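You operate a simulated robot arm through the tools that you are given. There is no shell and no other tool. Be economical: measure what you need, move in short steps, check, and stop when the job is done.

You run a simulated two-armed robot. Do the job below in one go: nothing can be reset, and whatever is moved stays where it is left.

TASK
Pick up the yellow box file with one hand, pass it to the other hand and put it on the top of the side table.

The check looks at the end state, three seconds after you hand in, the way a careful person would. Anything else that was tipped, shoved, dropped, spilled or broken makes it a failure.

THE ROBOT
Two 7-joint arms with two-finger parallel grippers on one trunk, on a base that drives. Base frame: it is fixed to the floor where the robot stands at the start and does not move with it; the origin is under the middle of the robot, x ahead of it, y to its left, z up. Readings come in m, degrees, newtons and seconds.
The left shoulder is at the start at [0.124, 0.171, 1.162], the right one opposite. With the tool pointing down near the work surface each hand reaches from about 0.44 to 0.92 m from the robot's upright axis, wherever it stands, measured 20 degrees to its own side. Places, roughly: top of the side table [-2.6, -2.3, 0.8]. Payload 4.4 kg a hand.
Tool frame (each hand has its own): the origin (TCP) lies between the finger pads and is the grasp point; the fingertips stand 0.023 m ahead of it; z points along the fingers, y is the line along which they close. The gripper opens to 0.094 m. The fingers are 0.038 m wide and 0.01 m thick; the gripper's body (0.054 by 0.096 m) begins 0.039 m behind the TCP.
Orientation is that of the tool frame in the base frame, as a unit quaternion [x, y, z, w]. With the fingers straight down and closing along the base's y, the tool's x points along the base's -x, its y along +y and its z along -z.

THE INTERFACE
- The arms move only by the tool nudge_tool. It takes "left_plan", "right_plan" or both (then of equal length, played together; a hand with none holds still); each is a list of rows, each a list of 3 entries, a list of its own where there are three numbers: the turn, a rotation vector about the tool's x, y, z in degrees, then the shift along the tool's x, y, z in m, then the opening, from 0 (shut) to 1 (fully open). In form: [[[ax, ay, az], [dx, dy, dz], fingers], ...]. A call has 1 to 20 rows; each row shifts and turns the commanded pose from where the row before left it, along the tool's axes as they then stand. A row lasts 0.2 s, in which the tool goes at most 0.05 m and 8.6 degrees; a call with a longer step from one row to the next is refused whole, and so is a gripper value outside its range. A pose out of reach is approached as far as the arm can. The call stops where the force on the tool passes 40 N (or 10 N more than at its start, if that is more) or the arm is blocked; 0.2 s more then pass. The fingers move at their own pace (about 0.072 m/s each) and stop on an object; they squeeze with about 39 N. The grip force told is the motor's: it shows also when the fingers shut on nothing. Time passes only in rows, and 0.2 s behind the last, so rows that do not move let the fingers close. The reply holds the time, the measured pose of the TCP, the force on the tool along the base axes, the opening and the grip force, in the units named above and with some noise, with the torque about the TCP (base axes, N m) and any sound that the robot's microphone picked up.
- Cameras (640 x 400 px; columns grow to the right, rows downward): "scene" is now at [0.2425, -0.0114, 1.3164]; the picture's right is [-0.11, -0.99, 0.00], its down [-0.45, 0.05, -0.89] and it looks along [0.88, -0.10, -0.46] (base axes); focal length 231 px, centre (320, 200). "left" rides on the left gripper at [0.086, -0.016, -0.074] in its tool frame; the picture's right is [0.18, 0.98, 0.00], its down [-0.58, 0.11, -0.81] and it looks along [-0.79, 0.15, 0.59] (tool axes); focal length 243 px, centre (320, 200). "right" rides on the right gripper at [0.087, 0.016, -0.075] in its tool frame; the picture's right is [-0.18, 0.98, 0.00], its down [-0.58, -0.11, -0.81] and it looks along [-0.79, -0.15, 0.59] (tool axes); focal length 243 px, centre (320, 200). There is no depth. A picture from a camera that has moved, and an enlarged one, comes with that camera's place and axes in the base frame and with its lens.
- snapshot(camera): a new picture of that camera. No time passes.
- raise_lower(by): slides the trunk up (or, below 0, down) by that many m; the arms and the scene camera ride with it, the base frame stays. It gives what a move gives, with no picture.
- base_move(legs): drives the robot by 1 to 6 legs, each [ahead, left, turn to the left] in m, m and degrees, along the robot's own axes; the way and the turn of a leg run together, so that a leg with both is an arc; at most 1.5 m and 180 degrees a leg. The arms and the cameras ride along, it lands a little off, and it stops where it bumps. It gives what a move gives.
- pan_tilt(pan, tilt): turns the head with the scene camera to pan (to the left, within 80 degrees either way) and tilt (down, from -29 to 69), counted from straight ahead of the robot. It gives what a move gives.
- zoom(camera, box): a new picture of the part [left, top, right, bottom] of that camera's present view, enlarged. No time passes.
- job_done(): hands the job in; it is judged then, once.

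Go step by step. Nothing tells you exact positions but the pictures and the camera data: compare them with the known pose of the tool, close in by small moves and look again before you grip or let go. The budget is 120 turns and 100 pictures, counting those below and the enlarged ones. Unless the task says otherwise, let go and move clear before handing in, and close with one line.

The tools are called after "Request:" as a command line: name --argument value ..., lists and objects as JSON in quotes. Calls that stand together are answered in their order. nudge_tool: Moves the arms, as the interface text tells. Its arguments: {"type":"object","properties":{"left_plan":{"type":"array","items":{"type":"array"}},"right_plan":{"type":"array","items":{"type":"array"}}},"required":[]} The other tools are called the same way: raise_lower (by) slides the trunk up or down; base_move (legs) drives the base; pan_tilt (pan, tilt) turns the head that bears the scene camera; snapshot (camera) takes a picture; zoom (camera, box) takes an enlarged picture of a part of a camera's view; job_done () hands the job in.

At the start:

```text
clock: 0.0
left_eef_pos: [0.5036, 0.1933, 1.1908]
left_ee_rot: [0.0, 1.0, 0.0, 0.0]
left_wrist_force: [-0.3, -0.3, -0.7]
left_ft_torque: [-0.03, 0.01, 0.0]
left_opening: 0.0941
left_gripper_force: 0.1
right_eef_pos: [0.4319, -0.2358, 1.1916]
right_ee_rot: [0.001, 1.0, 0.001, 0.0]
right_wrist_force: [0.5, 0.4, -0.8]
right_ft_torque: [0.0, 0.0, 0.0]
right_opening: 0.0939
right_gripper_force: 0.0
trunk travel left (down, up): [-0.175, 0.213]
robot x, y, heading: [-0.0014, 0.0004, 0.1]
head pan, tilt: [-6.2, 27.2]
```

scene: 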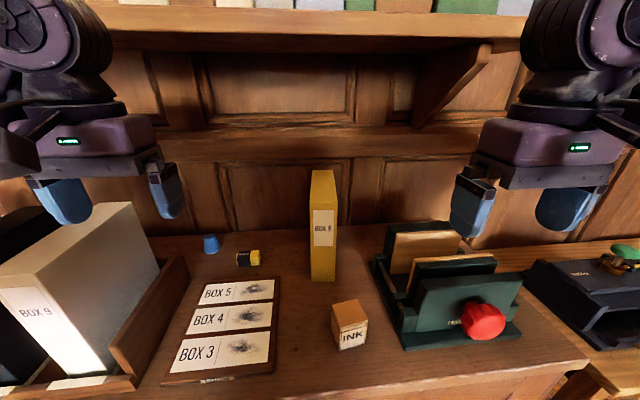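
right: 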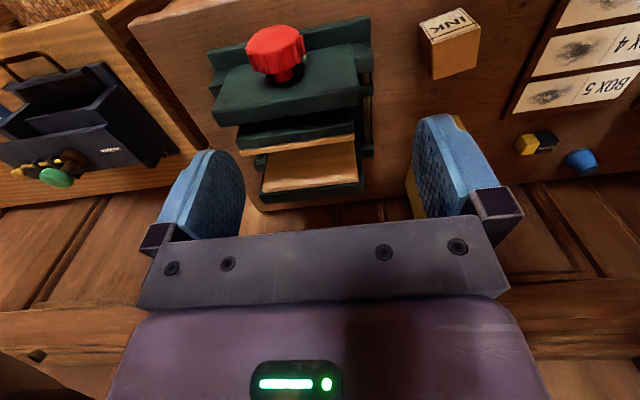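
left: 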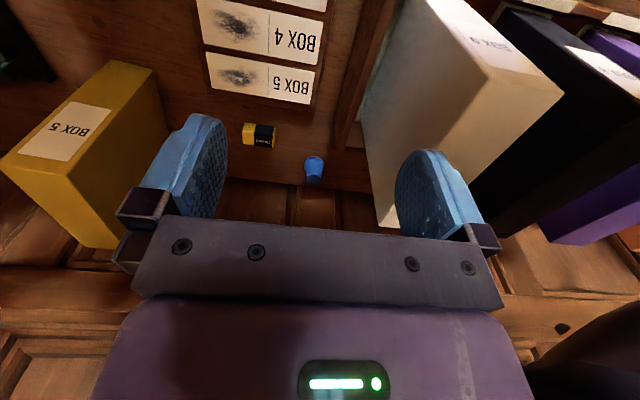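

The yellow box file stands upright on the desk roughly straight ahead between the arms, with an ink box and a press nearby. I'll zoom in to measure it.

Request:
zoom --camera "scene" --box '[240, 150, 400, 300]'

Request:
zoom --camera "left" --box '[0, 0, 240, 260]'

```text
2.67 times, centred on (320, 225) of scene
camera zoom: at [0.2425, -0.0114, 1.3164], right [-0.11, -0.99, 0.0], down [-0.45, 0.05, -0.89], along [0.88, -0.1, -0.46], focal length 616 px, centre (320, 133)
```

zoom: 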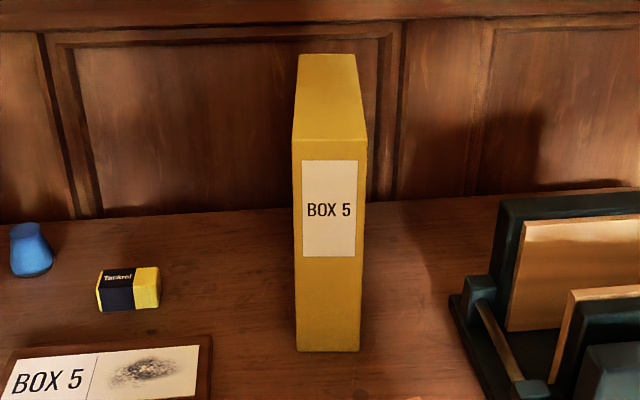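

```text
1.54 times, centred on (120, 130) of left
camera zoom: at [0.4176, 0.1765, 1.2651], right [-0.18, 0.98, 0.0], down [0.58, 0.11, 0.81], along [0.79, 0.15, -0.59], focal length 373 px, centre (628, 308)
```

zoom: 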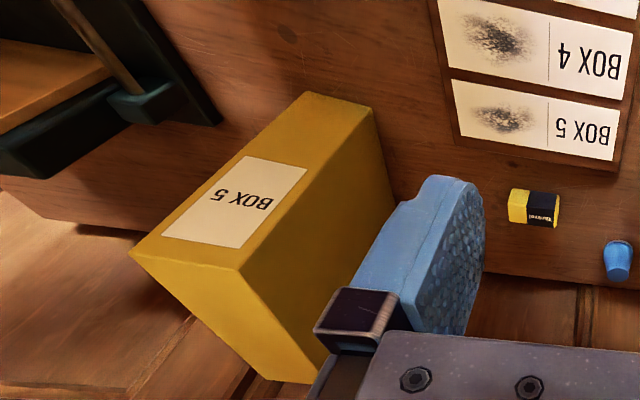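

The box is about 0.055 wide (y from -0.036 to -0.09), 0.18 deep (x 0.64 to 0.82) and stands from z 0.887 to 1.104, yawed about -5 degrees. Before reaching in from above, I check the shelf overhead.

Request:
pan_tilt --pan 0 --tilt -5

Request:
snapshot --camera "scene"

```text
clock: 1.0
left_eef_pos: [0.503, 0.194, 1.1923]
left_ee_rot: [0.0, 1.0, 0.0, 0.0]
left_wrist_force: [0.3, 0.7, 0.2]
left_ft_torque: [0.01, -0.04, 0.01]
left_opening: 0.0941
left_gripper_force: 0.1
right_eef_pos: [0.432, -0.2368, 1.1927]
right_ee_rot: [0.001, 1.0, 0.001, -0.001]
right_wrist_force: [-0.4, 0.3, -0.1]
right_ft_torque: [-0.03, 0.02, -0.01]
right_opening: 0.0939
right_gripper_force: 0.1
trunk travel left (down, up): [-0.175, 0.213]
robot x, y, heading: [0.0, -0.0048, 0.1]
head pan, tilt: [0.0, -5.0]
```

```text
94 pictures are left
camera scene: at [0.2391, -0.0016, 1.3679], right [0.0, -1.0, 0.0], down [0.09, 0.0, -1.0], along [1.0, 0.0, 0.09], focal length 231 px, centre (320, 200)
```

scene: 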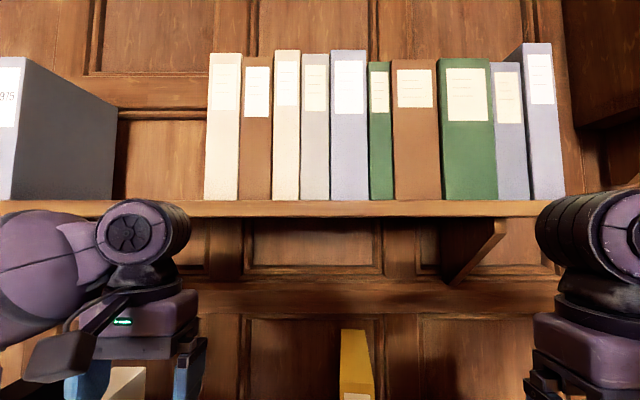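

The shelf's front edge is around x 0.66, z 1.375, so I'll come in with the right hand leaned back about 30 degrees. First I move it in front of and above the box, then tilt it.

Request:
nudge_tool --right_plan '[[[0, 0, 0], [-0.0247, 0.0277, 0.002], 1], [[0, 0, 0], [-0.0247, 0.0277, 0.002], 1], [[0, 0, 0], [-0.0247, 0.0277, 0.002], 1], [[0, 0, 0], [-0.0247, 0.0277, 0.002], 1], [[0, 0, 0], [-0.0247, 0.0277, 0.002], 1], [[0, 0, 0], [-0.0247, 0.0277, 0.002], 1], [[0, 0, 5], [0, 0, 0], 1], [[0, -7.5, 0], [0, 0, 0], 1], [[0, -7.5, 0], [0, 0, 0], 1], [[0, -7.5, 0], [0, 0, 0], 1], [[0, -7.5, 0], [0, 0, 0], 1], [[0, 0, 0], [0, 0, 0], 1]]'

Request:
pan_tilt --pan -6 --tilt 25

Request:
snapshot --camera "right"

Request:
snapshot --camera "scene"

Request:
snapshot --camera "left"

```text
clock: 3.6
left_eef_pos: [0.5035, 0.1933, 1.191]
left_ee_rot: [0.0, 1.0, 0.0, 0.0]
left_wrist_force: [-0.1, 0.0, 0.0]
left_ft_torque: [-0.01, -0.03, 0.0]
left_opening: 0.0939
left_gripper_force: 0.1
right_eef_pos: [0.5792, -0.0695, 1.1796]
right_ee_rot: [0.042, 0.965, -0.01, 0.259]
right_wrist_force: [0.2, 0.2, -0.1]
right_ft_torque: [0.01, 0.01, 0.0]
right_opening: 0.094
right_gripper_force: 0.1
trunk travel left (down, up): [-0.175, 0.213]
robot x, y, heading: [0.0013, -0.0015, 0.1]
head pan, tilt: [0.0, -5.0]
```

```text
clock: 4.5
left_eef_pos: [0.5033, 0.1931, 1.1918]
left_ee_rot: [0.001, 1.0, 0.0, 0.0]
left_wrist_force: [0.1, -0.1, 0.7]
left_ft_torque: [0.02, -0.02, 0.01]
left_opening: 0.0942
left_gripper_force: 0.0
right_eef_pos: [0.5804, -0.0705, 1.1793]
right_ee_rot: [0.042, 0.965, -0.01, 0.257]
right_wrist_force: [0.5, -0.8, -0.2]
right_ft_torque: [0.02, 0.0, -0.01]
right_opening: 0.094
right_gripper_force: 0.0
trunk travel left (down, up): [-0.175, 0.213]
robot x, y, heading: [-0.0007, -0.0006, 0.0]
head pan, tilt: [-6.0, 25.0]
```

```text
93 pictures are left
camera right: at [0.4694, -0.0458, 1.2013], right [0.24, 0.97, 0.09], down [0.09, -0.12, 0.99], along [0.97, -0.23, -0.12], focal length 243 px, centre (320, 200)
```

right: 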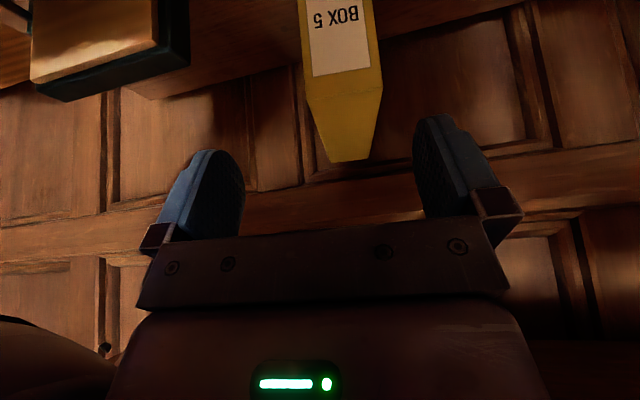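

```text
92 pictures are left
camera scene: at [0.2432, -0.0112, 1.32], right [-0.1, -0.99, 0.0], down [-0.42, 0.04, -0.91], along [0.9, -0.09, -0.42], focal length 231 px, centre (320, 200)
```

scene: 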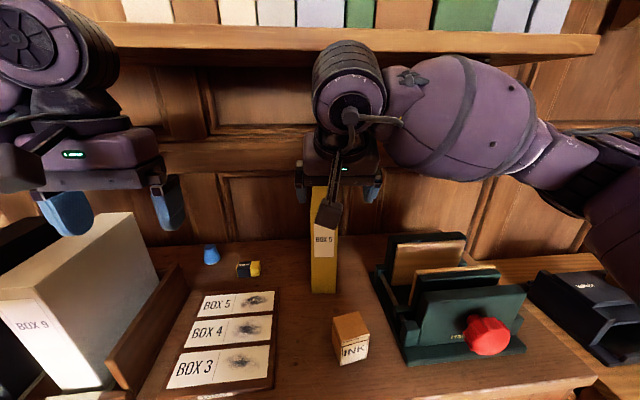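

```text
91 pictures are left
camera left: at [0.4176, 0.1765, 1.2651], right [-0.18, 0.98, 0.0], down [0.58, 0.11, 0.81], along [0.79, 0.15, -0.59], focal length 243 px, centre (320, 200)
```

left: 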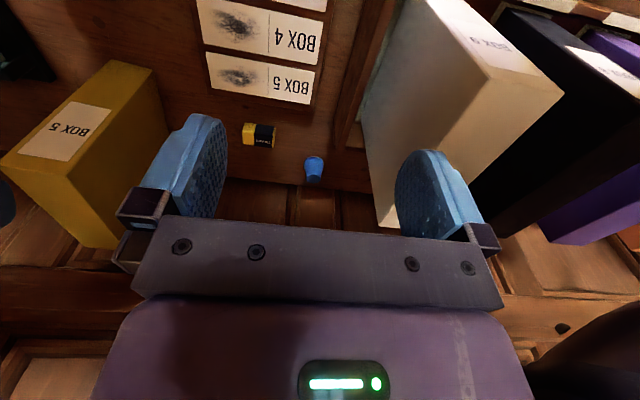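

The right hand is in front of the box as planned. I zoom in to fine-measure the box top.

Request:
zoom --camera "right" --box '[270, 0, 430, 180]'

```text
2.22 times, centred on (350, 90) of right
camera zoom: at [0.4694, -0.0458, 1.2013], right [0.24, 0.97, 0.09], down [0.09, -0.12, 0.99], along [0.97, -0.23, -0.12], focal length 539 px, centre (253, 444)
```

zoom: 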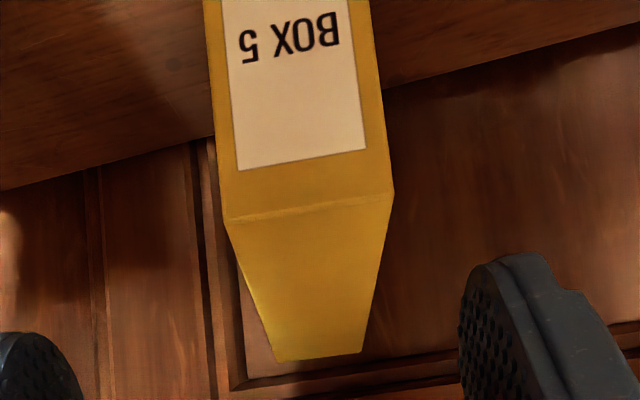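

The estimates agree (box top center line at x 0.70 is y ≈ -0.066). I align the hand, then advance along the tool axis so the fingers straddle the top.

Request:
nudge_tool --right_plan '[[[0, 0, 0], [-0.0294, 0.0072, 0.02], 1], [[0, 0, 0], [-0.0294, 0.0072, 0.02], 1], [[0, 0, 0], [0, 0, 0.025], 1], [[0, 0, 0], [0, 0, 0.025], 1], [[0, 0, 0], [0, 0, 0], 1]]'

Request:
snapshot --camera "right"

Request:
snapshot --camera "scene"

```text
clock: 5.7
left_eef_pos: [0.5022, 0.1934, 1.1932]
left_ee_rot: [0.0, 1.0, 0.0, 0.0]
left_wrist_force: [-0.8, -0.5, -0.1]
left_ft_torque: [0.02, -0.01, -0.01]
left_opening: 0.0938
left_gripper_force: 0.0
right_eef_pos: [0.677, -0.0629, 1.1341]
right_ee_rot: [0.042, 0.965, -0.01, 0.259]
right_wrist_force: [-0.2, -0.6, 0.8]
right_ft_torque: [0.01, -0.01, 0.0]
right_opening: 0.0939
right_gripper_force: 0.1
trunk travel left (down, up): [-0.175, 0.213]
robot x, y, heading: [0.0012, 0.0004, -0.0]
head pan, tilt: [-6.0, 25.0]
```

```text
89 pictures are left
camera right: at [0.5678, -0.039, 1.1539], right [0.24, 0.97, 0.09], down [0.09, -0.12, 0.99], along [0.97, -0.23, -0.12], focal length 243 px, centre (320, 200)
```

right: 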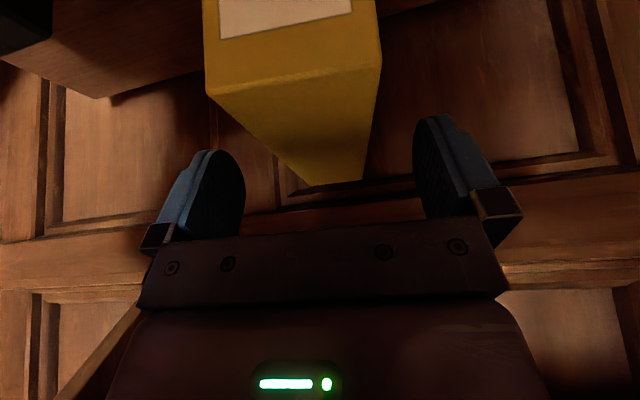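

```text
88 pictures are left
camera scene: at [0.2427, -0.0112, 1.3201], right [-0.1, -0.99, 0.0], down [-0.42, 0.04, -0.91], along [0.9, -0.09, -0.42], focal length 231 px, centre (320, 200)
```

scene: 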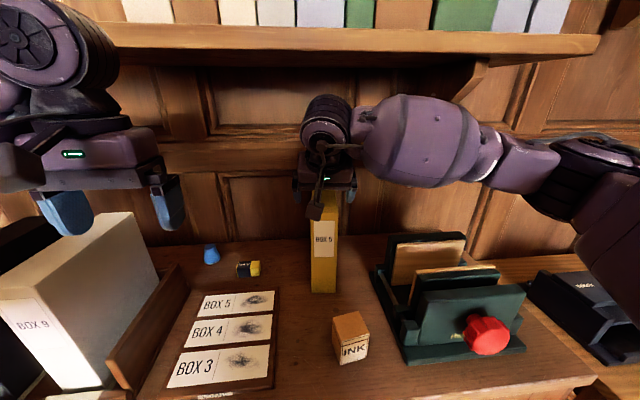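

Fingers are aligned either side of the box. I advance the last 5 cm and close.

Request:
nudge_tool --right_plan '[[[0, 0, 0], [0, -0.001, 0.02], 1], [[0, 0, 0], [0, 0, 0.02], 1], [[0, 0, 0], [0, 0, 0.012], 1], [[0, 0, 0], [0, 0, 0], 1], [[0, 0, 0], [0, 0, 0], 0], [[0, 0, 0], [0, 0, 0], 0], [[0, 0, 0], [0, 0, 0], 0], [[0, 0, 0], [0, 0, 0], 0]]'

Request:
snapshot --camera "right"

Request:
snapshot --camera "left"

```text
clock: 7.5
left_eef_pos: [0.5026, 0.1922, 1.1933]
left_ee_rot: [0.0, 1.0, 0.0, 0.0]
left_wrist_force: [0.1, 0.8, 0.1]
left_ft_torque: [0.01, -0.01, 0.03]
left_opening: 0.0938
left_gripper_force: 0.1
right_eef_pos: [0.701, -0.0665, 1.0903]
right_ee_rot: [0.043, 0.964, -0.01, 0.261]
right_wrist_force: [2.8, 0.2, 19.3]
right_ft_torque: [-0.46, 0.12, -0.73]
right_opening: 0.0554
right_gripper_force: 39.1
trunk travel left (down, up): [-0.175, 0.213]
robot x, y, heading: [0.0018, 0.0012, 0.2]
head pan, tilt: [-6.0, 25.0]
```

```text
87 pictures are left
camera right: at [0.5917, -0.042, 1.1105], right [0.24, 0.96, 0.1], down [0.09, -0.12, 0.99], along [0.97, -0.23, -0.11], focal length 243 px, centre (320, 200)
```

right: 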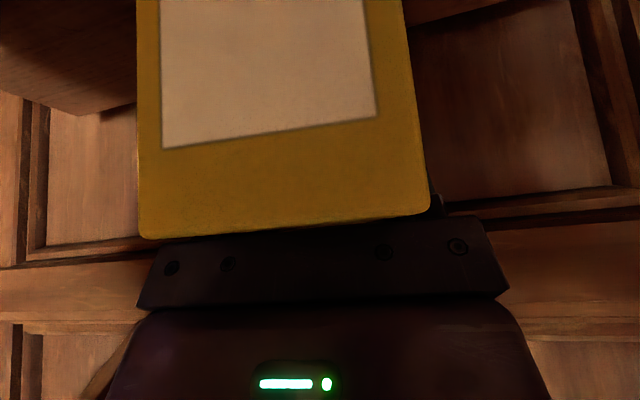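

```text
86 pictures are left
camera left: at [0.4161, 0.1769, 1.266], right [-0.18, 0.98, 0.0], down [0.58, 0.11, 0.81], along [0.79, 0.15, -0.59], focal length 243 px, centre (320, 200)
```

left: 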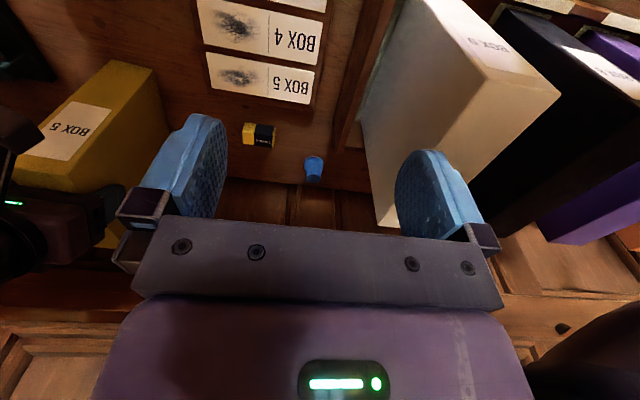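

The box is gripped (0.055 m, 39 N), with the palm lightly pressing on the top. I lift it straight up a few centimetres and check.

Request:
nudge_tool --right_plan '[[[0, 0, 0], [-0.005, 0, -0.0087], 0], [[0, 0, 0], [-0.005, 0, -0.0087], 0], [[0, 0, 0], [-0.005, 0, -0.0087], 0], [[0, 0, 0], [0, 0, 0], 0], [[0, 0, 0], [0, 0, 0], 0]]'

Request:
snapshot --camera "left"

Request:
snapshot --camera "scene"

```text
clock: 8.7
left_eef_pos: [0.5035, 0.1927, 1.1907]
left_ee_rot: [0.0, 1.0, 0.0, -0.001]
left_wrist_force: [0.1, 0.7, -0.4]
left_ft_torque: [-0.04, 0.06, 0.0]
left_opening: 0.0938
left_gripper_force: 0.0
right_eef_pos: [0.7022, -0.0671, 1.1179]
right_ee_rot: [0.043, 0.965, -0.011, 0.257]
right_wrist_force: [-0.1, 0.1, -7.3]
right_ft_torque: [-0.01, 0.15, -0.03]
right_opening: 0.055
right_gripper_force: 39.1
trunk travel left (down, up): [-0.175, 0.213]
robot x, y, heading: [-0.0024, -0.0019, 0.0]
head pan, tilt: [-6.0, 25.0]
```

```text
85 pictures are left
camera left: at [0.4181, 0.1765, 1.2649], right [-0.18, 0.98, 0.0], down [0.58, 0.11, 0.81], along [0.79, 0.15, -0.59], focal length 243 px, centre (320, 200)
```

left: 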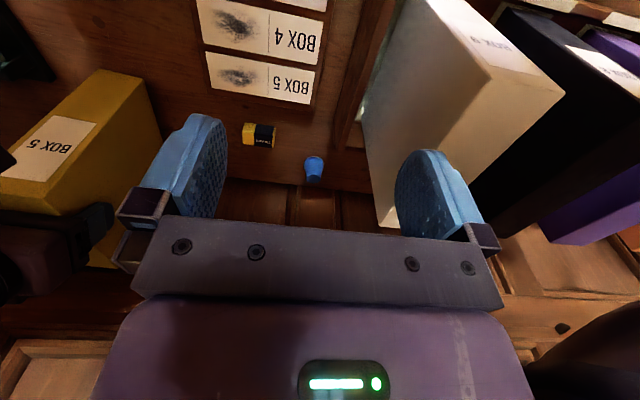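

```text
84 pictures are left
camera scene: at [0.2437, -0.0113, 1.3198], right [-0.1, -0.99, 0.0], down [-0.42, 0.04, -0.91], along [0.9, -0.09, -0.42], focal length 231 px, centre (320, 200)
```

scene: 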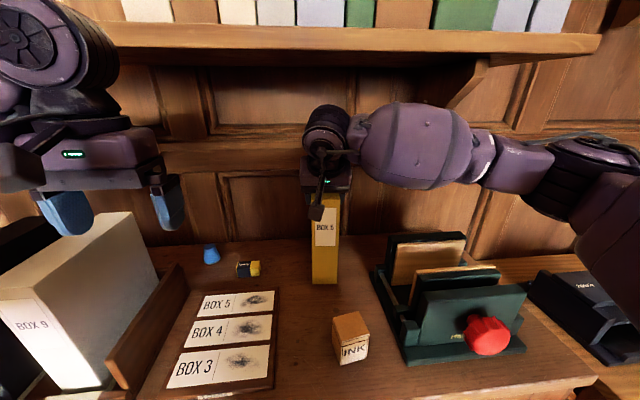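

The box is lifted cleanly, about 0.75 kg. I retreat along the tool axis (up and back) to clear the ink box below, then drive back from the desk.

Request:
nudge_tool --right_plan '[[[0, 0, 0], [0, 0, -0.02], 0], [[0, 0, 0], [0, 0, -0.02], 0], [[0, 0, 0], [0, 0, -0.02], 0], [[0, 0, 0], [0, 0, -0.02], 0], [[0, 0, 0], [0, 0, -0.02], 0], [[0, 0, 0], [0, 0, -0.02], 0], [[0, 0, 0], [0, 0, 0], 0]]'

Request:
snapshot --camera "left"

Request:
snapshot --camera "scene"

```text
clock: 10.3
left_eef_pos: [0.5048, 0.193, 1.1907]
left_ee_rot: [0.0, 1.0, 0.001, -0.001]
left_wrist_force: [0.6, -0.3, -0.4]
left_ft_torque: [0.0, -0.01, -0.01]
left_opening: 0.0938
left_gripper_force: 0.1
right_eef_pos: [0.6423, -0.0615, 1.2199]
right_ee_rot: [0.044, 0.965, -0.01, 0.257]
right_wrist_force: [0.4, -0.4, -7.4]
right_ft_torque: [0.0, 0.15, 0.02]
right_opening: 0.0549
right_gripper_force: 38.9
trunk travel left (down, up): [-0.175, 0.213]
robot x, y, heading: [-0.0026, 0.001, -0.2]
head pan, tilt: [-6.0, 25.0]
```

```text
83 pictures are left
camera left: at [0.4187, 0.1764, 1.2645], right [-0.18, 0.98, 0.0], down [0.58, 0.11, 0.81], along [0.79, 0.15, -0.59], focal length 243 px, centre (320, 200)
```

left: 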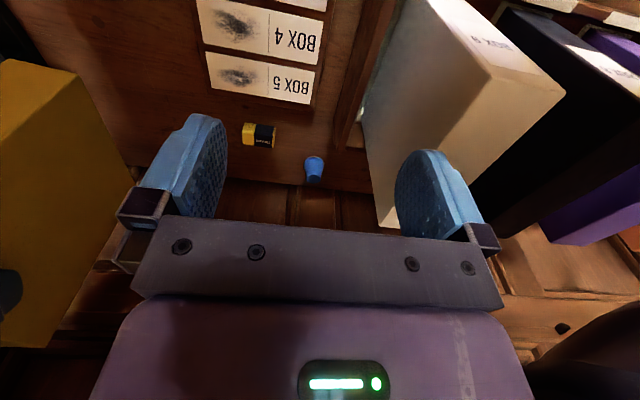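

```text
82 pictures are left
camera scene: at [0.2443, -0.0113, 1.3195], right [-0.1, -0.99, 0.0], down [-0.42, 0.04, -0.91], along [0.9, -0.09, -0.42], focal length 231 px, centre (320, 200)
```

scene: 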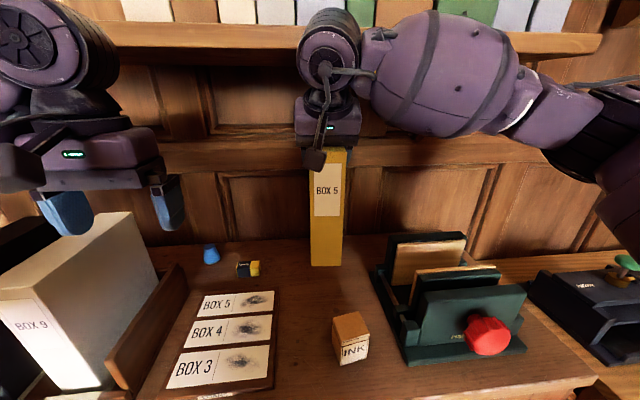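

The box hangs clear over the desk. Before driving, I look to both sides for obstacles.

Request:
pan_tilt --pan -80 --tilt 20

Request:
snapshot --camera "scene"

Request:
pan_tilt --pan 80 --tilt 20

Request:
snapshot --camera "scene"

```text
clock: 11.8
left_eef_pos: [0.504, 0.1923, 1.1913]
left_ee_rot: [0.0, 1.0, 0.0, 0.0]
left_wrist_force: [0.4, 0.2, 0.1]
left_ft_torque: [0.0, 0.0, 0.01]
left_opening: 0.0941
left_gripper_force: 0.0
right_eef_pos: [0.642, -0.0619, 1.2205]
right_ee_rot: [0.043, 0.965, -0.012, 0.257]
right_wrist_force: [0.1, 0.3, -7.7]
right_ft_torque: [0.0, 0.14, 0.01]
right_opening: 0.0549
right_gripper_force: 39.0
trunk travel left (down, up): [-0.175, 0.213]
robot x, y, heading: [0.0007, 0.0025, 0.1]
head pan, tilt: [-80.0, 20.0]
```

```text
81 pictures are left
camera scene: at [0.1684, -0.0933, 1.3279], right [-0.98, -0.17, 0.0], down [-0.06, 0.34, -0.94], along [0.16, -0.93, -0.34], focal length 231 px, centre (320, 200)
```

scene: 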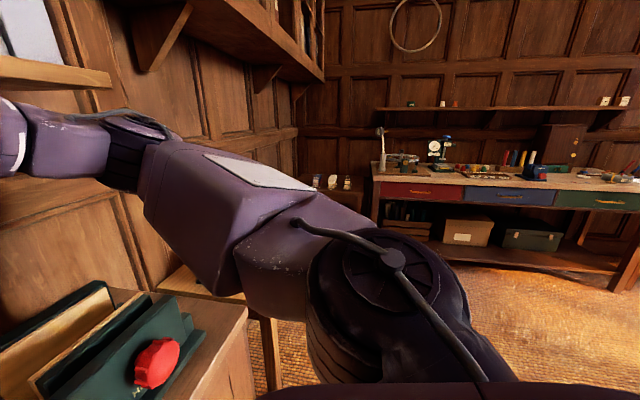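

```text
clock: 14.2
left_eef_pos: [0.5023, 0.193, 1.1914]
left_ee_rot: [0.0, 1.0, 0.0, -0.001]
left_wrist_force: [0.0, -0.5, -0.1]
left_ft_torque: [0.02, 0.01, -0.02]
left_opening: 0.0939
left_gripper_force: 0.0
right_eef_pos: [0.643, -0.0617, 1.2213]
right_ee_rot: [0.042, 0.965, -0.011, 0.259]
right_wrist_force: [-0.3, 0.3, -6.8]
right_ft_torque: [0.0, 0.14, 0.01]
right_opening: 0.0551
right_gripper_force: 39.0
trunk travel left (down, up): [-0.175, 0.213]
robot x, y, heading: [0.0007, -0.0013, -0.0]
head pan, tilt: [80.0, 20.0]
```

```text
80 pictures are left
camera scene: at [0.1684, 0.09, 1.3279], right [0.98, -0.17, 0.0], down [-0.06, -0.34, -0.94], along [0.16, 0.93, -0.34], focal length 231 px, centre (320, 200)
```

scene: 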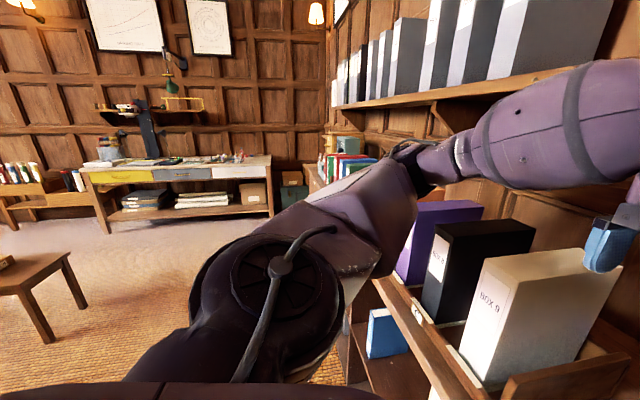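

The floor is clear beside the robot. I back up half a metre so the handover happens in open space.

Request:
base_move --legs '[[-0.55, 0, 0]]'

Request:
pan_tilt --pan 0 --tilt 25

Request:
snapshot --camera "scene"

```text
clock: 17.4
left_eef_pos: [-0.0464, 0.1932, 1.1905]
left_ee_rot: [0.003, 1.0, -0.001, 0.0]
left_wrist_force: [0.2, 0.7, 0.2]
left_ft_torque: [-0.01, -0.02, -0.01]
left_opening: 0.094
left_gripper_force: 0.1
right_eef_pos: [0.0898, -0.0628, 1.2203]
right_ee_rot: [0.046, 0.965, -0.012, 0.258]
right_wrist_force: [0.1, 0.4, -6.0]
right_ft_torque: [-0.01, 0.11, 0.0]
right_opening: 0.055
right_gripper_force: 39.2
trunk travel left (down, up): [-0.175, 0.213]
robot x, y, heading: [-0.5516, 0.0004, -0.4]
head pan, tilt: [80.0, 20.0]
```

```text
clock: 18.9
left_eef_pos: [-0.0471, 0.1915, 1.1906]
left_ee_rot: [0.004, 1.0, 0.0, 0.0]
left_wrist_force: [0.3, 0.6, 0.6]
left_ft_torque: [0.03, 0.02, -0.03]
left_opening: 0.0941
left_gripper_force: 0.1
right_eef_pos: [0.0898, -0.0638, 1.221]
right_ee_rot: [0.046, 0.965, -0.012, 0.258]
right_wrist_force: [0.4, 0.2, -6.4]
right_ft_torque: [0.04, 0.15, 0.02]
right_opening: 0.0552
right_gripper_force: 38.6
trunk travel left (down, up): [-0.175, 0.213]
robot x, y, heading: [-0.5464, 0.0015, -0.3]
head pan, tilt: [0.0, 25.0]
```

```text
79 pictures are left
camera scene: at [-0.3076, -0.0014, 1.3198], right [-0.01, -1.0, 0.0], down [-0.42, 0.0, -0.91], along [0.91, -0.01, -0.42], focal length 231 px, centre (320, 200)
```

scene: 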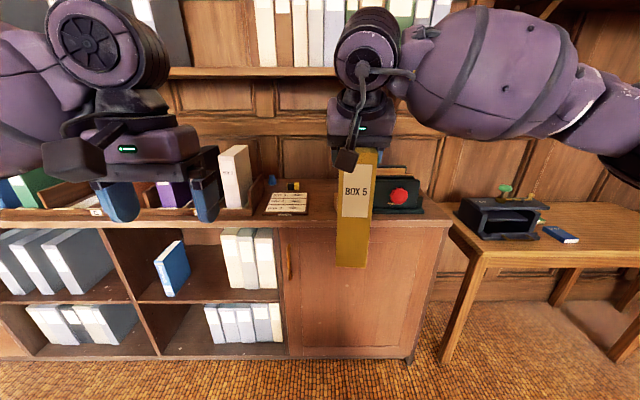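

The robot is clear of the desk. For the handover I turn the box about 25° clockwise with the right hand so its spine faces the left arm, and bring the left hand to point horizontally at the spine.

Request:
nudge_tool --right_plan '[[[0, 0, 0], [-0.016, 0.018, 0.009], 0], [[0, 0, 0], [-0.016, 0.018, 0.009], 0], [[3.1, 0, 5.4], [0, 0, 0], 0], [[3.1, 0, 5.4], [0, 0, 0], 0], [[3.1, 0, 5.4], [0, 0, 0], 0], [[3.1, 0, 5.4], [0, 0, 0], 0], [[0, 0, 0], [0, 0, 0], 0], [[0, 0, 0], [0, 0, 0], 0], [[0, 0, 0], [0, 0, 0], 0], [[0, 0, 0], [0, 0, 0], 0], [[0, 0, 0], [0, 0, 0], 0], [[0, 0, 0], [0, 0, 0], 0], [[0, 0, 0], [0, 0, 0], 0], [[0, 0, 0], [0, 0, 0], 0], [[0, 0, 0], [0, 0, 0], 0], [[0, 0, 0], [0, 0, 0], 0], [[0, 0, 0], [0, 0, 0], 0], [[0, 0, 0], [0, 0, 0], 0], [[0, 0, 0], [0, 0, 0], 0]]' --left_plan '[[[0, 0, 0], [-0.025, 0.03, 0], 1], [[0, 0, 0], [-0.025, 0.03, 0], 1], [[0, 0, 7.5], [0, 0, 0], 1], [[0, 0, 7.5], [0, 0, 0], 1], [[0, 0, 7.5], [0, 0, 0], 1], [[0, 0, 7.5], [0, 0, 0], 1], [[0, -7.5, 0], [0, 0, 0], 1], [[0, -7.5, 0], [0, 0, 0], 1], [[0, -7.5, 0], [0, 0, 0], 1], [[0, -7.5, 0], [0, 0, 0], 1], [[0, -7.5, 0], [0, 0, 0], 1], [[0, -7.5, 0], [0, 0, 0], 1], [[0, -7.5, 0], [0, 0, 0], 1], [[0, -7.5, 0], [0, 0, 0], 1], [[0, -7.5, 0], [0, 0, 0], 1], [[0, -7.5, 0], [0, 0, 0], 1], [[0, -7.5, 0], [0, 0, 0], 1], [[0, -7.5, 0], [0, 0, 0], 1], [[0, 0, 0], [0, 0, 0], 1]]'

Request:
snapshot --camera "scene"

Request:
snapshot --camera "left"

```text
clock: 22.9
left_eef_pos: [0.0036, 0.252, 1.1922]
left_ee_rot: [0.186, 0.682, -0.186, 0.683]
left_wrist_force: [-0.6, -0.3, 0.2]
left_ft_torque: [0.01, -0.01, 0.03]
left_opening: 0.094
left_gripper_force: 0.2
right_eef_pos: [0.1295, -0.0309, 1.2226]
right_ee_rot: [0.253, 0.933, -0.067, 0.248]
right_wrist_force: [0.3, -0.5, -7.7]
right_ft_torque: [0.05, 0.12, -0.03]
right_opening: 0.0549
right_gripper_force: 39.1
trunk travel left (down, up): [-0.175, 0.213]
robot x, y, heading: [-0.5546, 0.001, -0.5]
head pan, tilt: [0.0, 25.0]
```

```text
78 pictures are left
camera scene: at [-0.3079, -0.0015, 1.3199], right [-0.01, -1.0, 0.0], down [-0.42, 0.0, -0.91], along [0.91, -0.01, -0.42], focal length 231 px, centre (320, 200)
```

scene: 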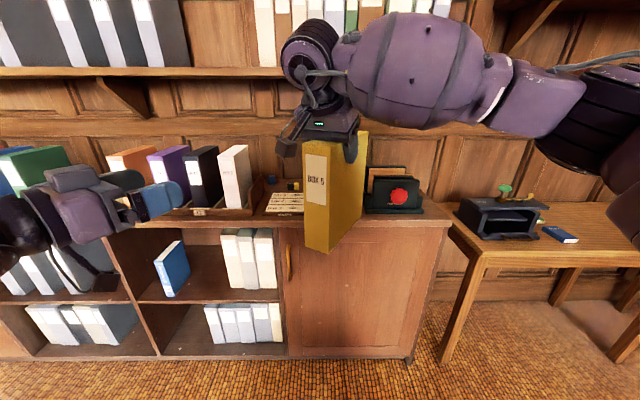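

```text
77 pictures are left
camera left: at [-0.0682, 0.2749, 1.1042], right [0.5, 0.85, -0.18], down [-0.64, 0.5, 0.58], along [0.58, -0.17, 0.79], focal length 243 px, centre (320, 200)
```

left: 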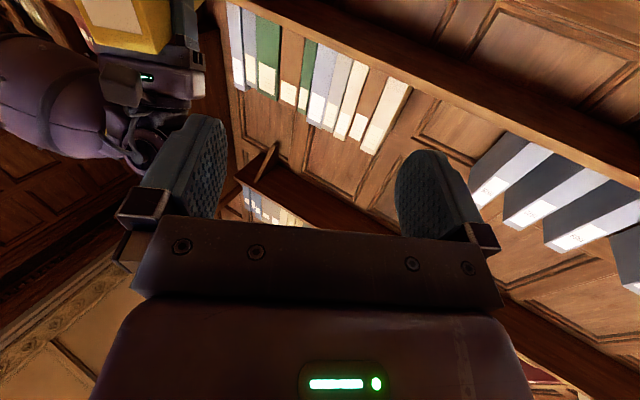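

Both hands reached their orientation. I bring the left hand down and across to line up with the spine, stopping about 10 cm short.

Request:
nudge_tool --left_plan '[[[0, 0, 0], [0.0134, -0.03, 0.01], 1], [[0, 0, 0], [0.0134, -0.03, 0.01], 1], [[0, 0, 0], [0.0134, -0.03, 0.01], 1], [[0, 0, 0], [0.0134, -0.03, 0.01], 1], [[0, 0, 0], [0.0134, -0.03, 0.01], 1], [[0, 0, 0], [0.0134, -0.03, 0.01], 1], [[0, 0, 0], [0, 0, 0], 1]]'

Request:
snapshot --camera "scene"

Request:
snapshot --camera "left"

Request:
snapshot --camera "right"

```text
clock: 24.6
left_eef_pos: [-0.0035, 0.0814, 1.1024]
left_ee_rot: [0.186, 0.683, -0.186, 0.682]
left_wrist_force: [0.0, -0.2, -0.2]
left_ft_torque: [0.01, 0.0, -0.01]
left_opening: 0.0941
left_gripper_force: 0.1
left hand out of reach, approached as far as the arm can: row 1, 2, 3, 4
right_eef_pos: [0.1301, -0.0325, 1.2217]
right_ee_rot: [0.253, 0.933, -0.067, 0.248]
right_wrist_force: [0.7, 0.2, -6.7]
right_ft_torque: [0.12, 0.13, -0.02]
right_opening: 0.0553
right_gripper_force: 38.9
trunk travel left (down, up): [-0.175, 0.213]
robot x, y, heading: [-0.5554, 0.0024, -0.4]
head pan, tilt: [0.0, 25.0]
```

```text
76 pictures are left
camera scene: at [-0.3076, -0.0015, 1.3198], right [-0.01, -1.0, 0.0], down [-0.42, 0.0, -0.91], along [0.91, -0.01, -0.42], focal length 231 px, centre (320, 200)
```

scene: 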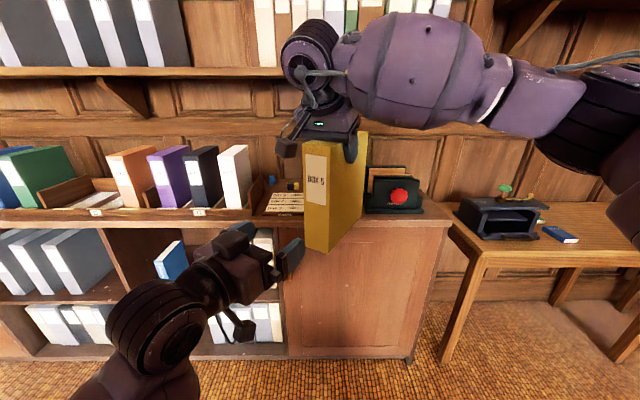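

```text
75 pictures are left
camera left: at [-0.0749, 0.105, 1.0151], right [0.5, 0.85, -0.18], down [-0.64, 0.5, 0.58], along [0.59, -0.17, 0.79], focal length 243 px, centre (320, 200)
```

left: 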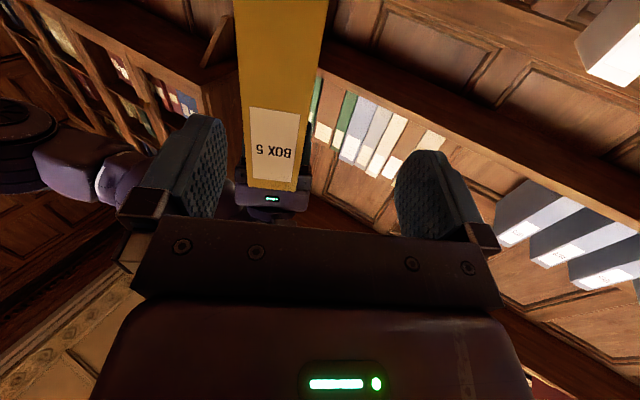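

```text
74 pictures are left
camera right: at [0.0422, 0.0376, 1.2426], right [0.63, 0.77, 0.09], down [0.03, -0.15, 0.99], along [0.77, -0.62, -0.12], focal length 243 px, centre (320, 200)
```

right: 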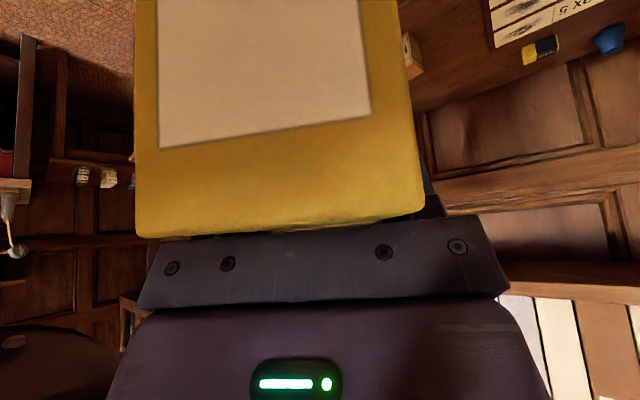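

The left hand sits about 11 cm from the spine and needs about 3 cm more sideways shift. I do that while easing closer, then check.

Request:
nudge_tool --left_plan '[[[0, 0, 0], [0, -0.015, 0.015], 1], [[0, 0, 0], [0, -0.0155, 0.015], 1], [[0, 0, 0], [0, 0, 0], 1]]'

Request:
snapshot --camera "left"

Request:
snapshot --camera "scene"

```text
clock: 25.4
left_eef_pos: [0.009, 0.0407, 1.1026]
left_ee_rot: [0.185, 0.683, -0.185, 0.683]
left_wrist_force: [-0.7, 0.6, -0.4]
left_ft_torque: [0.01, 0.05, -0.01]
left_opening: 0.094
left_gripper_force: 0.0
right_eef_pos: [0.1314, -0.0319, 1.2211]
right_ee_rot: [0.253, 0.933, -0.066, 0.248]
right_wrist_force: [-0.2, 0.5, -7.2]
right_ft_torque: [0.08, 0.13, -0.01]
right_opening: 0.0549
right_gripper_force: 39.2
trunk travel left (down, up): [-0.175, 0.213]
robot x, y, heading: [-0.5494, 0.0046, -0.5]
head pan, tilt: [0.0, 25.0]
```

```text
73 pictures are left
camera left: at [-0.0642, 0.0645, 1.0155], right [0.5, 0.85, -0.18], down [-0.64, 0.5, 0.58], along [0.59, -0.17, 0.79], focal length 243 px, centre (320, 200)
```

left: 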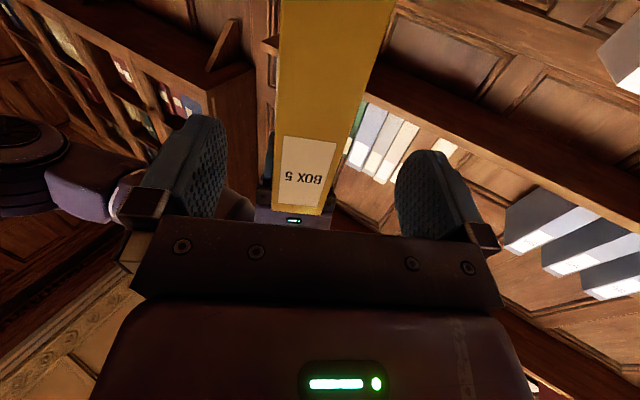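

```text
72 pictures are left
camera scene: at [-0.3076, -0.0012, 1.3198], right [-0.01, -1.0, 0.0], down [-0.42, 0.0, -0.91], along [0.91, -0.01, -0.42], focal length 231 px, centre (320, 200)
```

scene: 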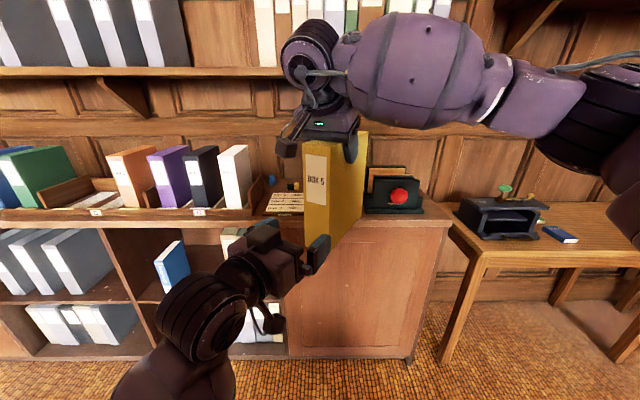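

Aligned laterally within a millimetre or so. I slide the fingers around the spine.

Request:
nudge_tool --left_plan '[[[0, 0, 0], [-0.002, 0, 0.02], 1], [[0, 0, 0], [-0.002, 0, 0.02], 1], [[0, 0, 0], [0, 0, 0.02], 1], [[0, 0, 0], [0, 0, 0.02], 1], [[0, 0, 0], [0, 0, 0.015], 1], [[0, 0, 0], [0, 0, 0.01], 1], [[0, 0, 0], [0, 0, 0], 1]]'

Request:
snapshot --camera "left"

Request:
zoom --camera "scene" --box '[220, 120, 420, 300]'

```text
clock: 26.9
left_eef_pos: [0.0979, -0.0125, 1.1072]
left_ee_rot: [0.185, 0.682, -0.185, 0.683]
left_wrist_force: [0.2, 0.6, -0.5]
left_ft_torque: [-0.01, 0.0, 0.01]
left_opening: 0.0941
left_gripper_force: 0.1
right_eef_pos: [0.129, -0.0317, 1.2207]
right_ee_rot: [0.254, 0.932, -0.068, 0.249]
right_wrist_force: [-0.1, 0.0, -7.8]
right_ft_torque: [0.05, 0.13, 0.03]
right_opening: 0.0547
right_gripper_force: 38.9
trunk travel left (down, up): [-0.175, 0.213]
robot x, y, heading: [-0.5498, 0.0043, -0.4]
head pan, tilt: [0.0, 25.0]
```

```text
71 pictures are left
camera left: at [0.0265, 0.01, 1.0193], right [0.5, 0.85, -0.18], down [-0.64, 0.5, 0.58], along [0.59, -0.17, 0.79], focal length 243 px, centre (320, 200)
```

left: 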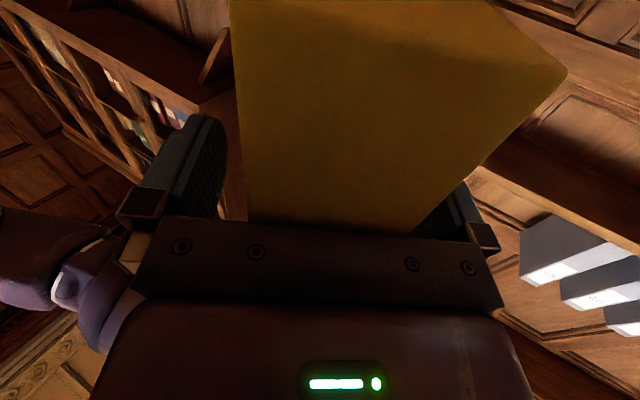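

```text
2.22 times, centred on (320, 210) of scene
camera zoom: at [-0.3076, -0.0014, 1.3198], right [-0.01, -1.0, 0.0], down [-0.42, 0.0, -0.91], along [0.91, -0.01, -0.42], focal length 513 px, centre (320, 178)
```

zoom: 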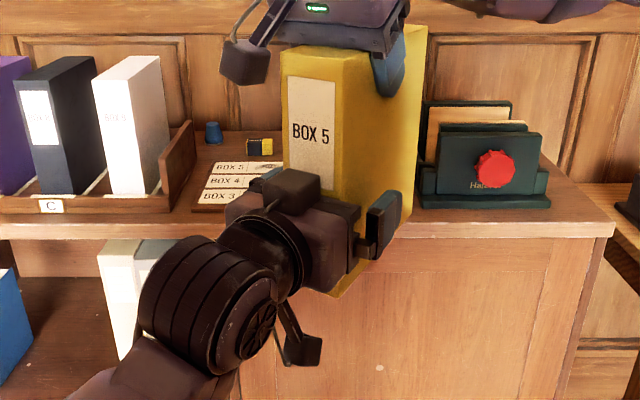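

The fingers straddle the spine well. I push in another centimetre and close the left hand.

Request:
nudge_tool --left_plan '[[[0, 0, 0], [0, 0, 0.006], 1], [[0, 0, 0], [0, 0, 0.005], 1], [[0, 0, 0], [0, 0, 0], 0], [[0, 0, 0], [0, 0, 0], 0], [[0, 0, 0], [0, 0, 0], 0], [[0, 0, 0], [0, 0, 0], 0], [[0, 0, 0], [0, 0, 0], 0]]'

```text
clock: 28.6
left_eef_pos: [0.1081, -0.0175, 1.1061]
left_ee_rot: [0.186, 0.683, -0.186, 0.682]
left_wrist_force: [-28.8, 21.8, -17.5]
left_ft_torque: [-1.02, -2.81, -0.64]
left_opening: 0.0549
left_gripper_force: 39.0
right_eef_pos: [0.1316, -0.0328, 1.2238]
right_ee_rot: [0.254, 0.932, -0.066, 0.25]
right_wrist_force: [29.0, -21.3, 16.7]
right_ft_torque: [-1.13, 0.21, 0.81]
right_opening: 0.0547
right_gripper_force: 38.7
trunk travel left (down, up): [-0.175, 0.213]
robot x, y, heading: [-0.5522, 0.001, -0.7]
head pan, tilt: [0.0, 25.0]
```

Both hands hold the box, with some internal push between them. I back the left hand off 2 mm to relax it.

Request:
nudge_tool --left_plan '[[[0, 0, 0], [0, 0, -0.002], 0], [[0, 0, 0], [0, 0, 0], 0]]'

```text
clock: 29.1
left_eef_pos: [0.106, -0.0166, 1.1058]
left_ee_rot: [0.184, 0.684, -0.184, 0.681]
left_wrist_force: [-11.2, 15.5, -18.1]
left_ft_torque: [-0.35, -0.59, 0.48]
left_opening: 0.0548
left_gripper_force: 39.3
right_eef_pos: [0.1295, -0.0325, 1.222]
right_ee_rot: [0.252, 0.933, -0.066, 0.249]
right_wrist_force: [9.7, -15.8, 19.3]
right_ft_torque: [-1.02, 0.16, -0.24]
right_opening: 0.055
right_gripper_force: 39.2
trunk travel left (down, up): [-0.175, 0.213]
robot x, y, heading: [-0.5537, 0.0006, -0.2]
head pan, tilt: [0.0, 25.0]
```

Force is relaxed enough. I open the right hand in place.

Request:
nudge_tool --right_plan '[[[0, 0, 0], [0, 0, 0], 0.5], [[0, 0, 0], [0, 0, 0], 1], [[0, 0, 0], [0, 0, 0], 1], [[0, 0, 0], [0, 0, 0], 1]]'

Request:
snapshot --camera "right"

Request:
snapshot --camera "scene"

```text
clock: 30.1
left_eef_pos: [0.1056, -0.0179, 1.1062]
left_ee_rot: [0.186, 0.683, -0.185, 0.682]
left_wrist_force: [4.1, -3.6, -9.5]
left_ft_torque: [0.86, 0.68, 0.22]
left_opening: 0.0549
left_gripper_force: 39.1
right_eef_pos: [0.1298, -0.031, 1.2214]
right_ee_rot: [0.252, 0.933, -0.065, 0.249]
right_wrist_force: [-4.5, 3.7, 10.3]
right_ft_torque: [-0.1, 0.39, -0.19]
right_opening: 0.0942
right_gripper_force: 0.0
trunk travel left (down, up): [-0.175, 0.213]
robot x, y, heading: [-0.553, 0.0024, -0.2]
head pan, tilt: [0.0, 25.0]
```

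```text
69 pictures are left
camera right: at [0.0419, 0.0382, 1.2425], right [0.63, 0.77, 0.09], down [0.03, -0.15, 0.99], along [0.77, -0.62, -0.12], focal length 243 px, centre (320, 200)
```

right: 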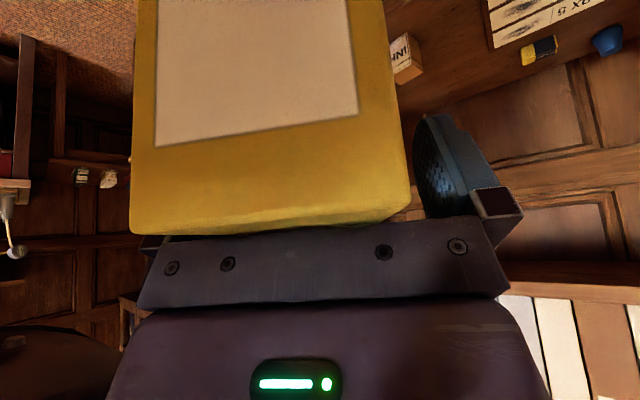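

```text
68 pictures are left
camera scene: at [-0.3076, -0.0014, 1.3197], right [-0.01, -1.0, 0.0], down [-0.42, 0.0, -0.91], along [0.91, -0.01, -0.42], focal length 231 px, centre (320, 200)
```

scene: 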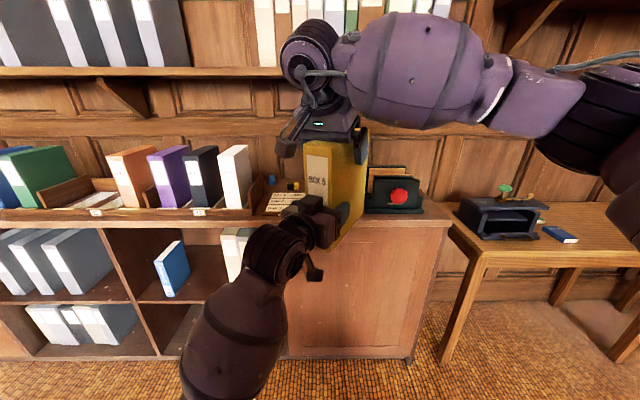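

The left hand alone holds the box. I withdraw the right hand along its axis, up and back, then look.

Request:
nudge_tool --right_plan '[[[0, 0, 0], [0, 0, -0.012], 1], [[0, 0, 0], [0, 0, -0.02], 1], [[0, 0, 0], [0, 0, -0.03], 1], [[0, 0, 0], [0, 0, -0.03], 1], [[0, 0, 0], [0, 0, 0], 1]]'

Request:
snapshot --camera "scene"

Request:
snapshot --camera "left"

Request:
snapshot --camera "right"

```text
clock: 31.4
left_eef_pos: [0.1046, -0.0172, 1.1057]
left_ee_rot: [0.184, 0.683, -0.185, 0.682]
left_wrist_force: [1.0, -0.2, -7.4]
left_ft_torque: [0.22, 0.31, 0.01]
left_opening: 0.0547
left_gripper_force: 38.5
right_eef_pos: [0.0923, -0.0089, 1.2991]
right_ee_rot: [0.251, 0.933, -0.066, 0.248]
right_wrist_force: [0.1, -0.3, 0.3]
right_ft_torque: [0.0, 0.0, 0.03]
right_opening: 0.094
right_gripper_force: 0.1
trunk travel left (down, up): [-0.175, 0.213]
robot x, y, heading: [-0.55, 0.0005, -0.3]
head pan, tilt: [0.0, 25.0]
```

```text
67 pictures are left
camera scene: at [-0.3069, -0.0016, 1.3194], right [-0.01, -1.0, 0.0], down [-0.42, 0.0, -0.91], along [0.91, -0.01, -0.42], focal length 231 px, centre (320, 200)
```

scene: 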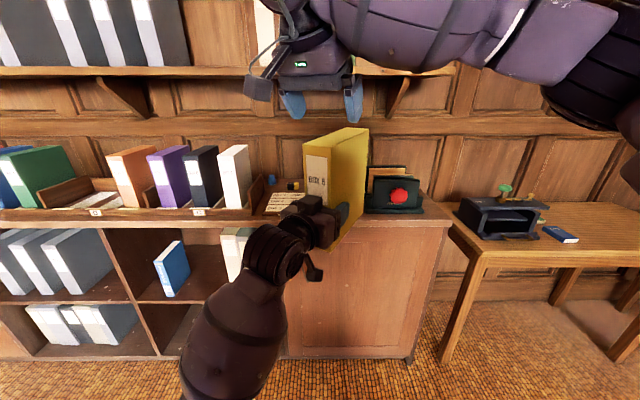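

```text
66 pictures are left
camera left: at [0.0337, 0.0054, 1.0184], right [0.5, 0.85, -0.18], down [-0.64, 0.5, 0.58], along [0.59, -0.17, 0.79], focal length 243 px, centre (320, 200)
```

left: 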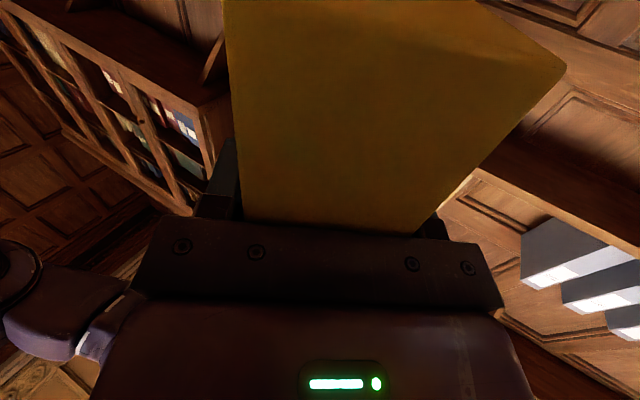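

```text
65 pictures are left
camera right: at [0.0042, 0.0605, 1.3202], right [0.63, 0.77, 0.09], down [0.04, -0.15, 0.99], along [0.77, -0.62, -0.12], focal length 243 px, centre (320, 200)
```

right: 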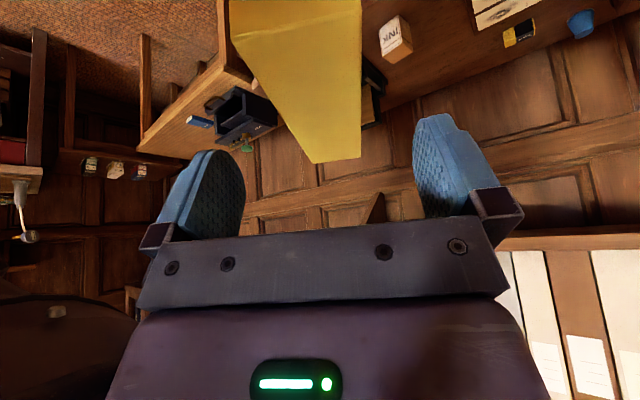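

The handover is complete and the box sits level in the left hand. I tuck the right arm away to the side.

Request:
nudge_tool --right_plan '[[[0, 0, 0], [0.01, -0.036, 0.0015], 1], [[0, 0, 0], [0.01, -0.036, 0.0015], 1], [[0, 0, 0], [0.01, -0.036, 0.0015], 1], [[0, 0, 0], [0.01, -0.036, 0.0015], 1], [[0, 0, 0], [0.01, -0.036, 0.0015], 1], [[0, 0, 0], [0.01, -0.036, 0.0015], 1], [[0, 0, 0], [0.01, -0.036, 0.0015], 1], [[0, 7.5, 0], [0, 0, 0], 1], [[0, 7.5, 0], [0, 0, 0], 1], [[0, 7.5, 0], [0, 0, 0], 1], [[0, 7.5, 0], [0, 0, 0], 1], [[0, 0, -7.5], [0, 0, 0], 1], [[0, 0, -7.5], [0, 0, 0], 1], [[0, 0, -7.5], [0, 0, 0], 1], [[0, 0, 0], [0, 0, 0], 1]]'

Request:
snapshot --camera "scene"

```text
clock: 34.5
left_eef_pos: [0.1054, -0.0167, 1.1063]
left_ee_rot: [0.186, 0.683, -0.186, 0.682]
left_wrist_force: [0.1, 0.2, -6.6]
left_ft_torque: [0.17, 0.33, 0.0]
left_opening: 0.0546
left_gripper_force: 38.6
right_eef_pos: [-0.086, -0.1993, 1.256]
right_ee_rot: [0.066, 0.998, 0.002, -0.001]
right_wrist_force: [-0.1, -0.2, -1.2]
right_ft_torque: [0.01, 0.0, 0.02]
right_opening: 0.094
right_gripper_force: 0.0
trunk travel left (down, up): [-0.175, 0.213]
robot x, y, heading: [-0.5502, 0.0026, -0.4]
head pan, tilt: [0.0, 25.0]
```

```text
64 pictures are left
camera scene: at [-0.3075, -0.0014, 1.3197], right [-0.01, -1.0, 0.0], down [-0.42, 0.0, -0.91], along [0.91, -0.01, -0.42], focal length 231 px, centre (320, 200)
```

scene: 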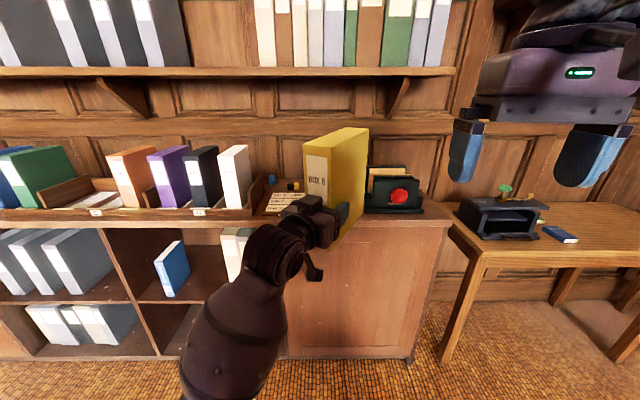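

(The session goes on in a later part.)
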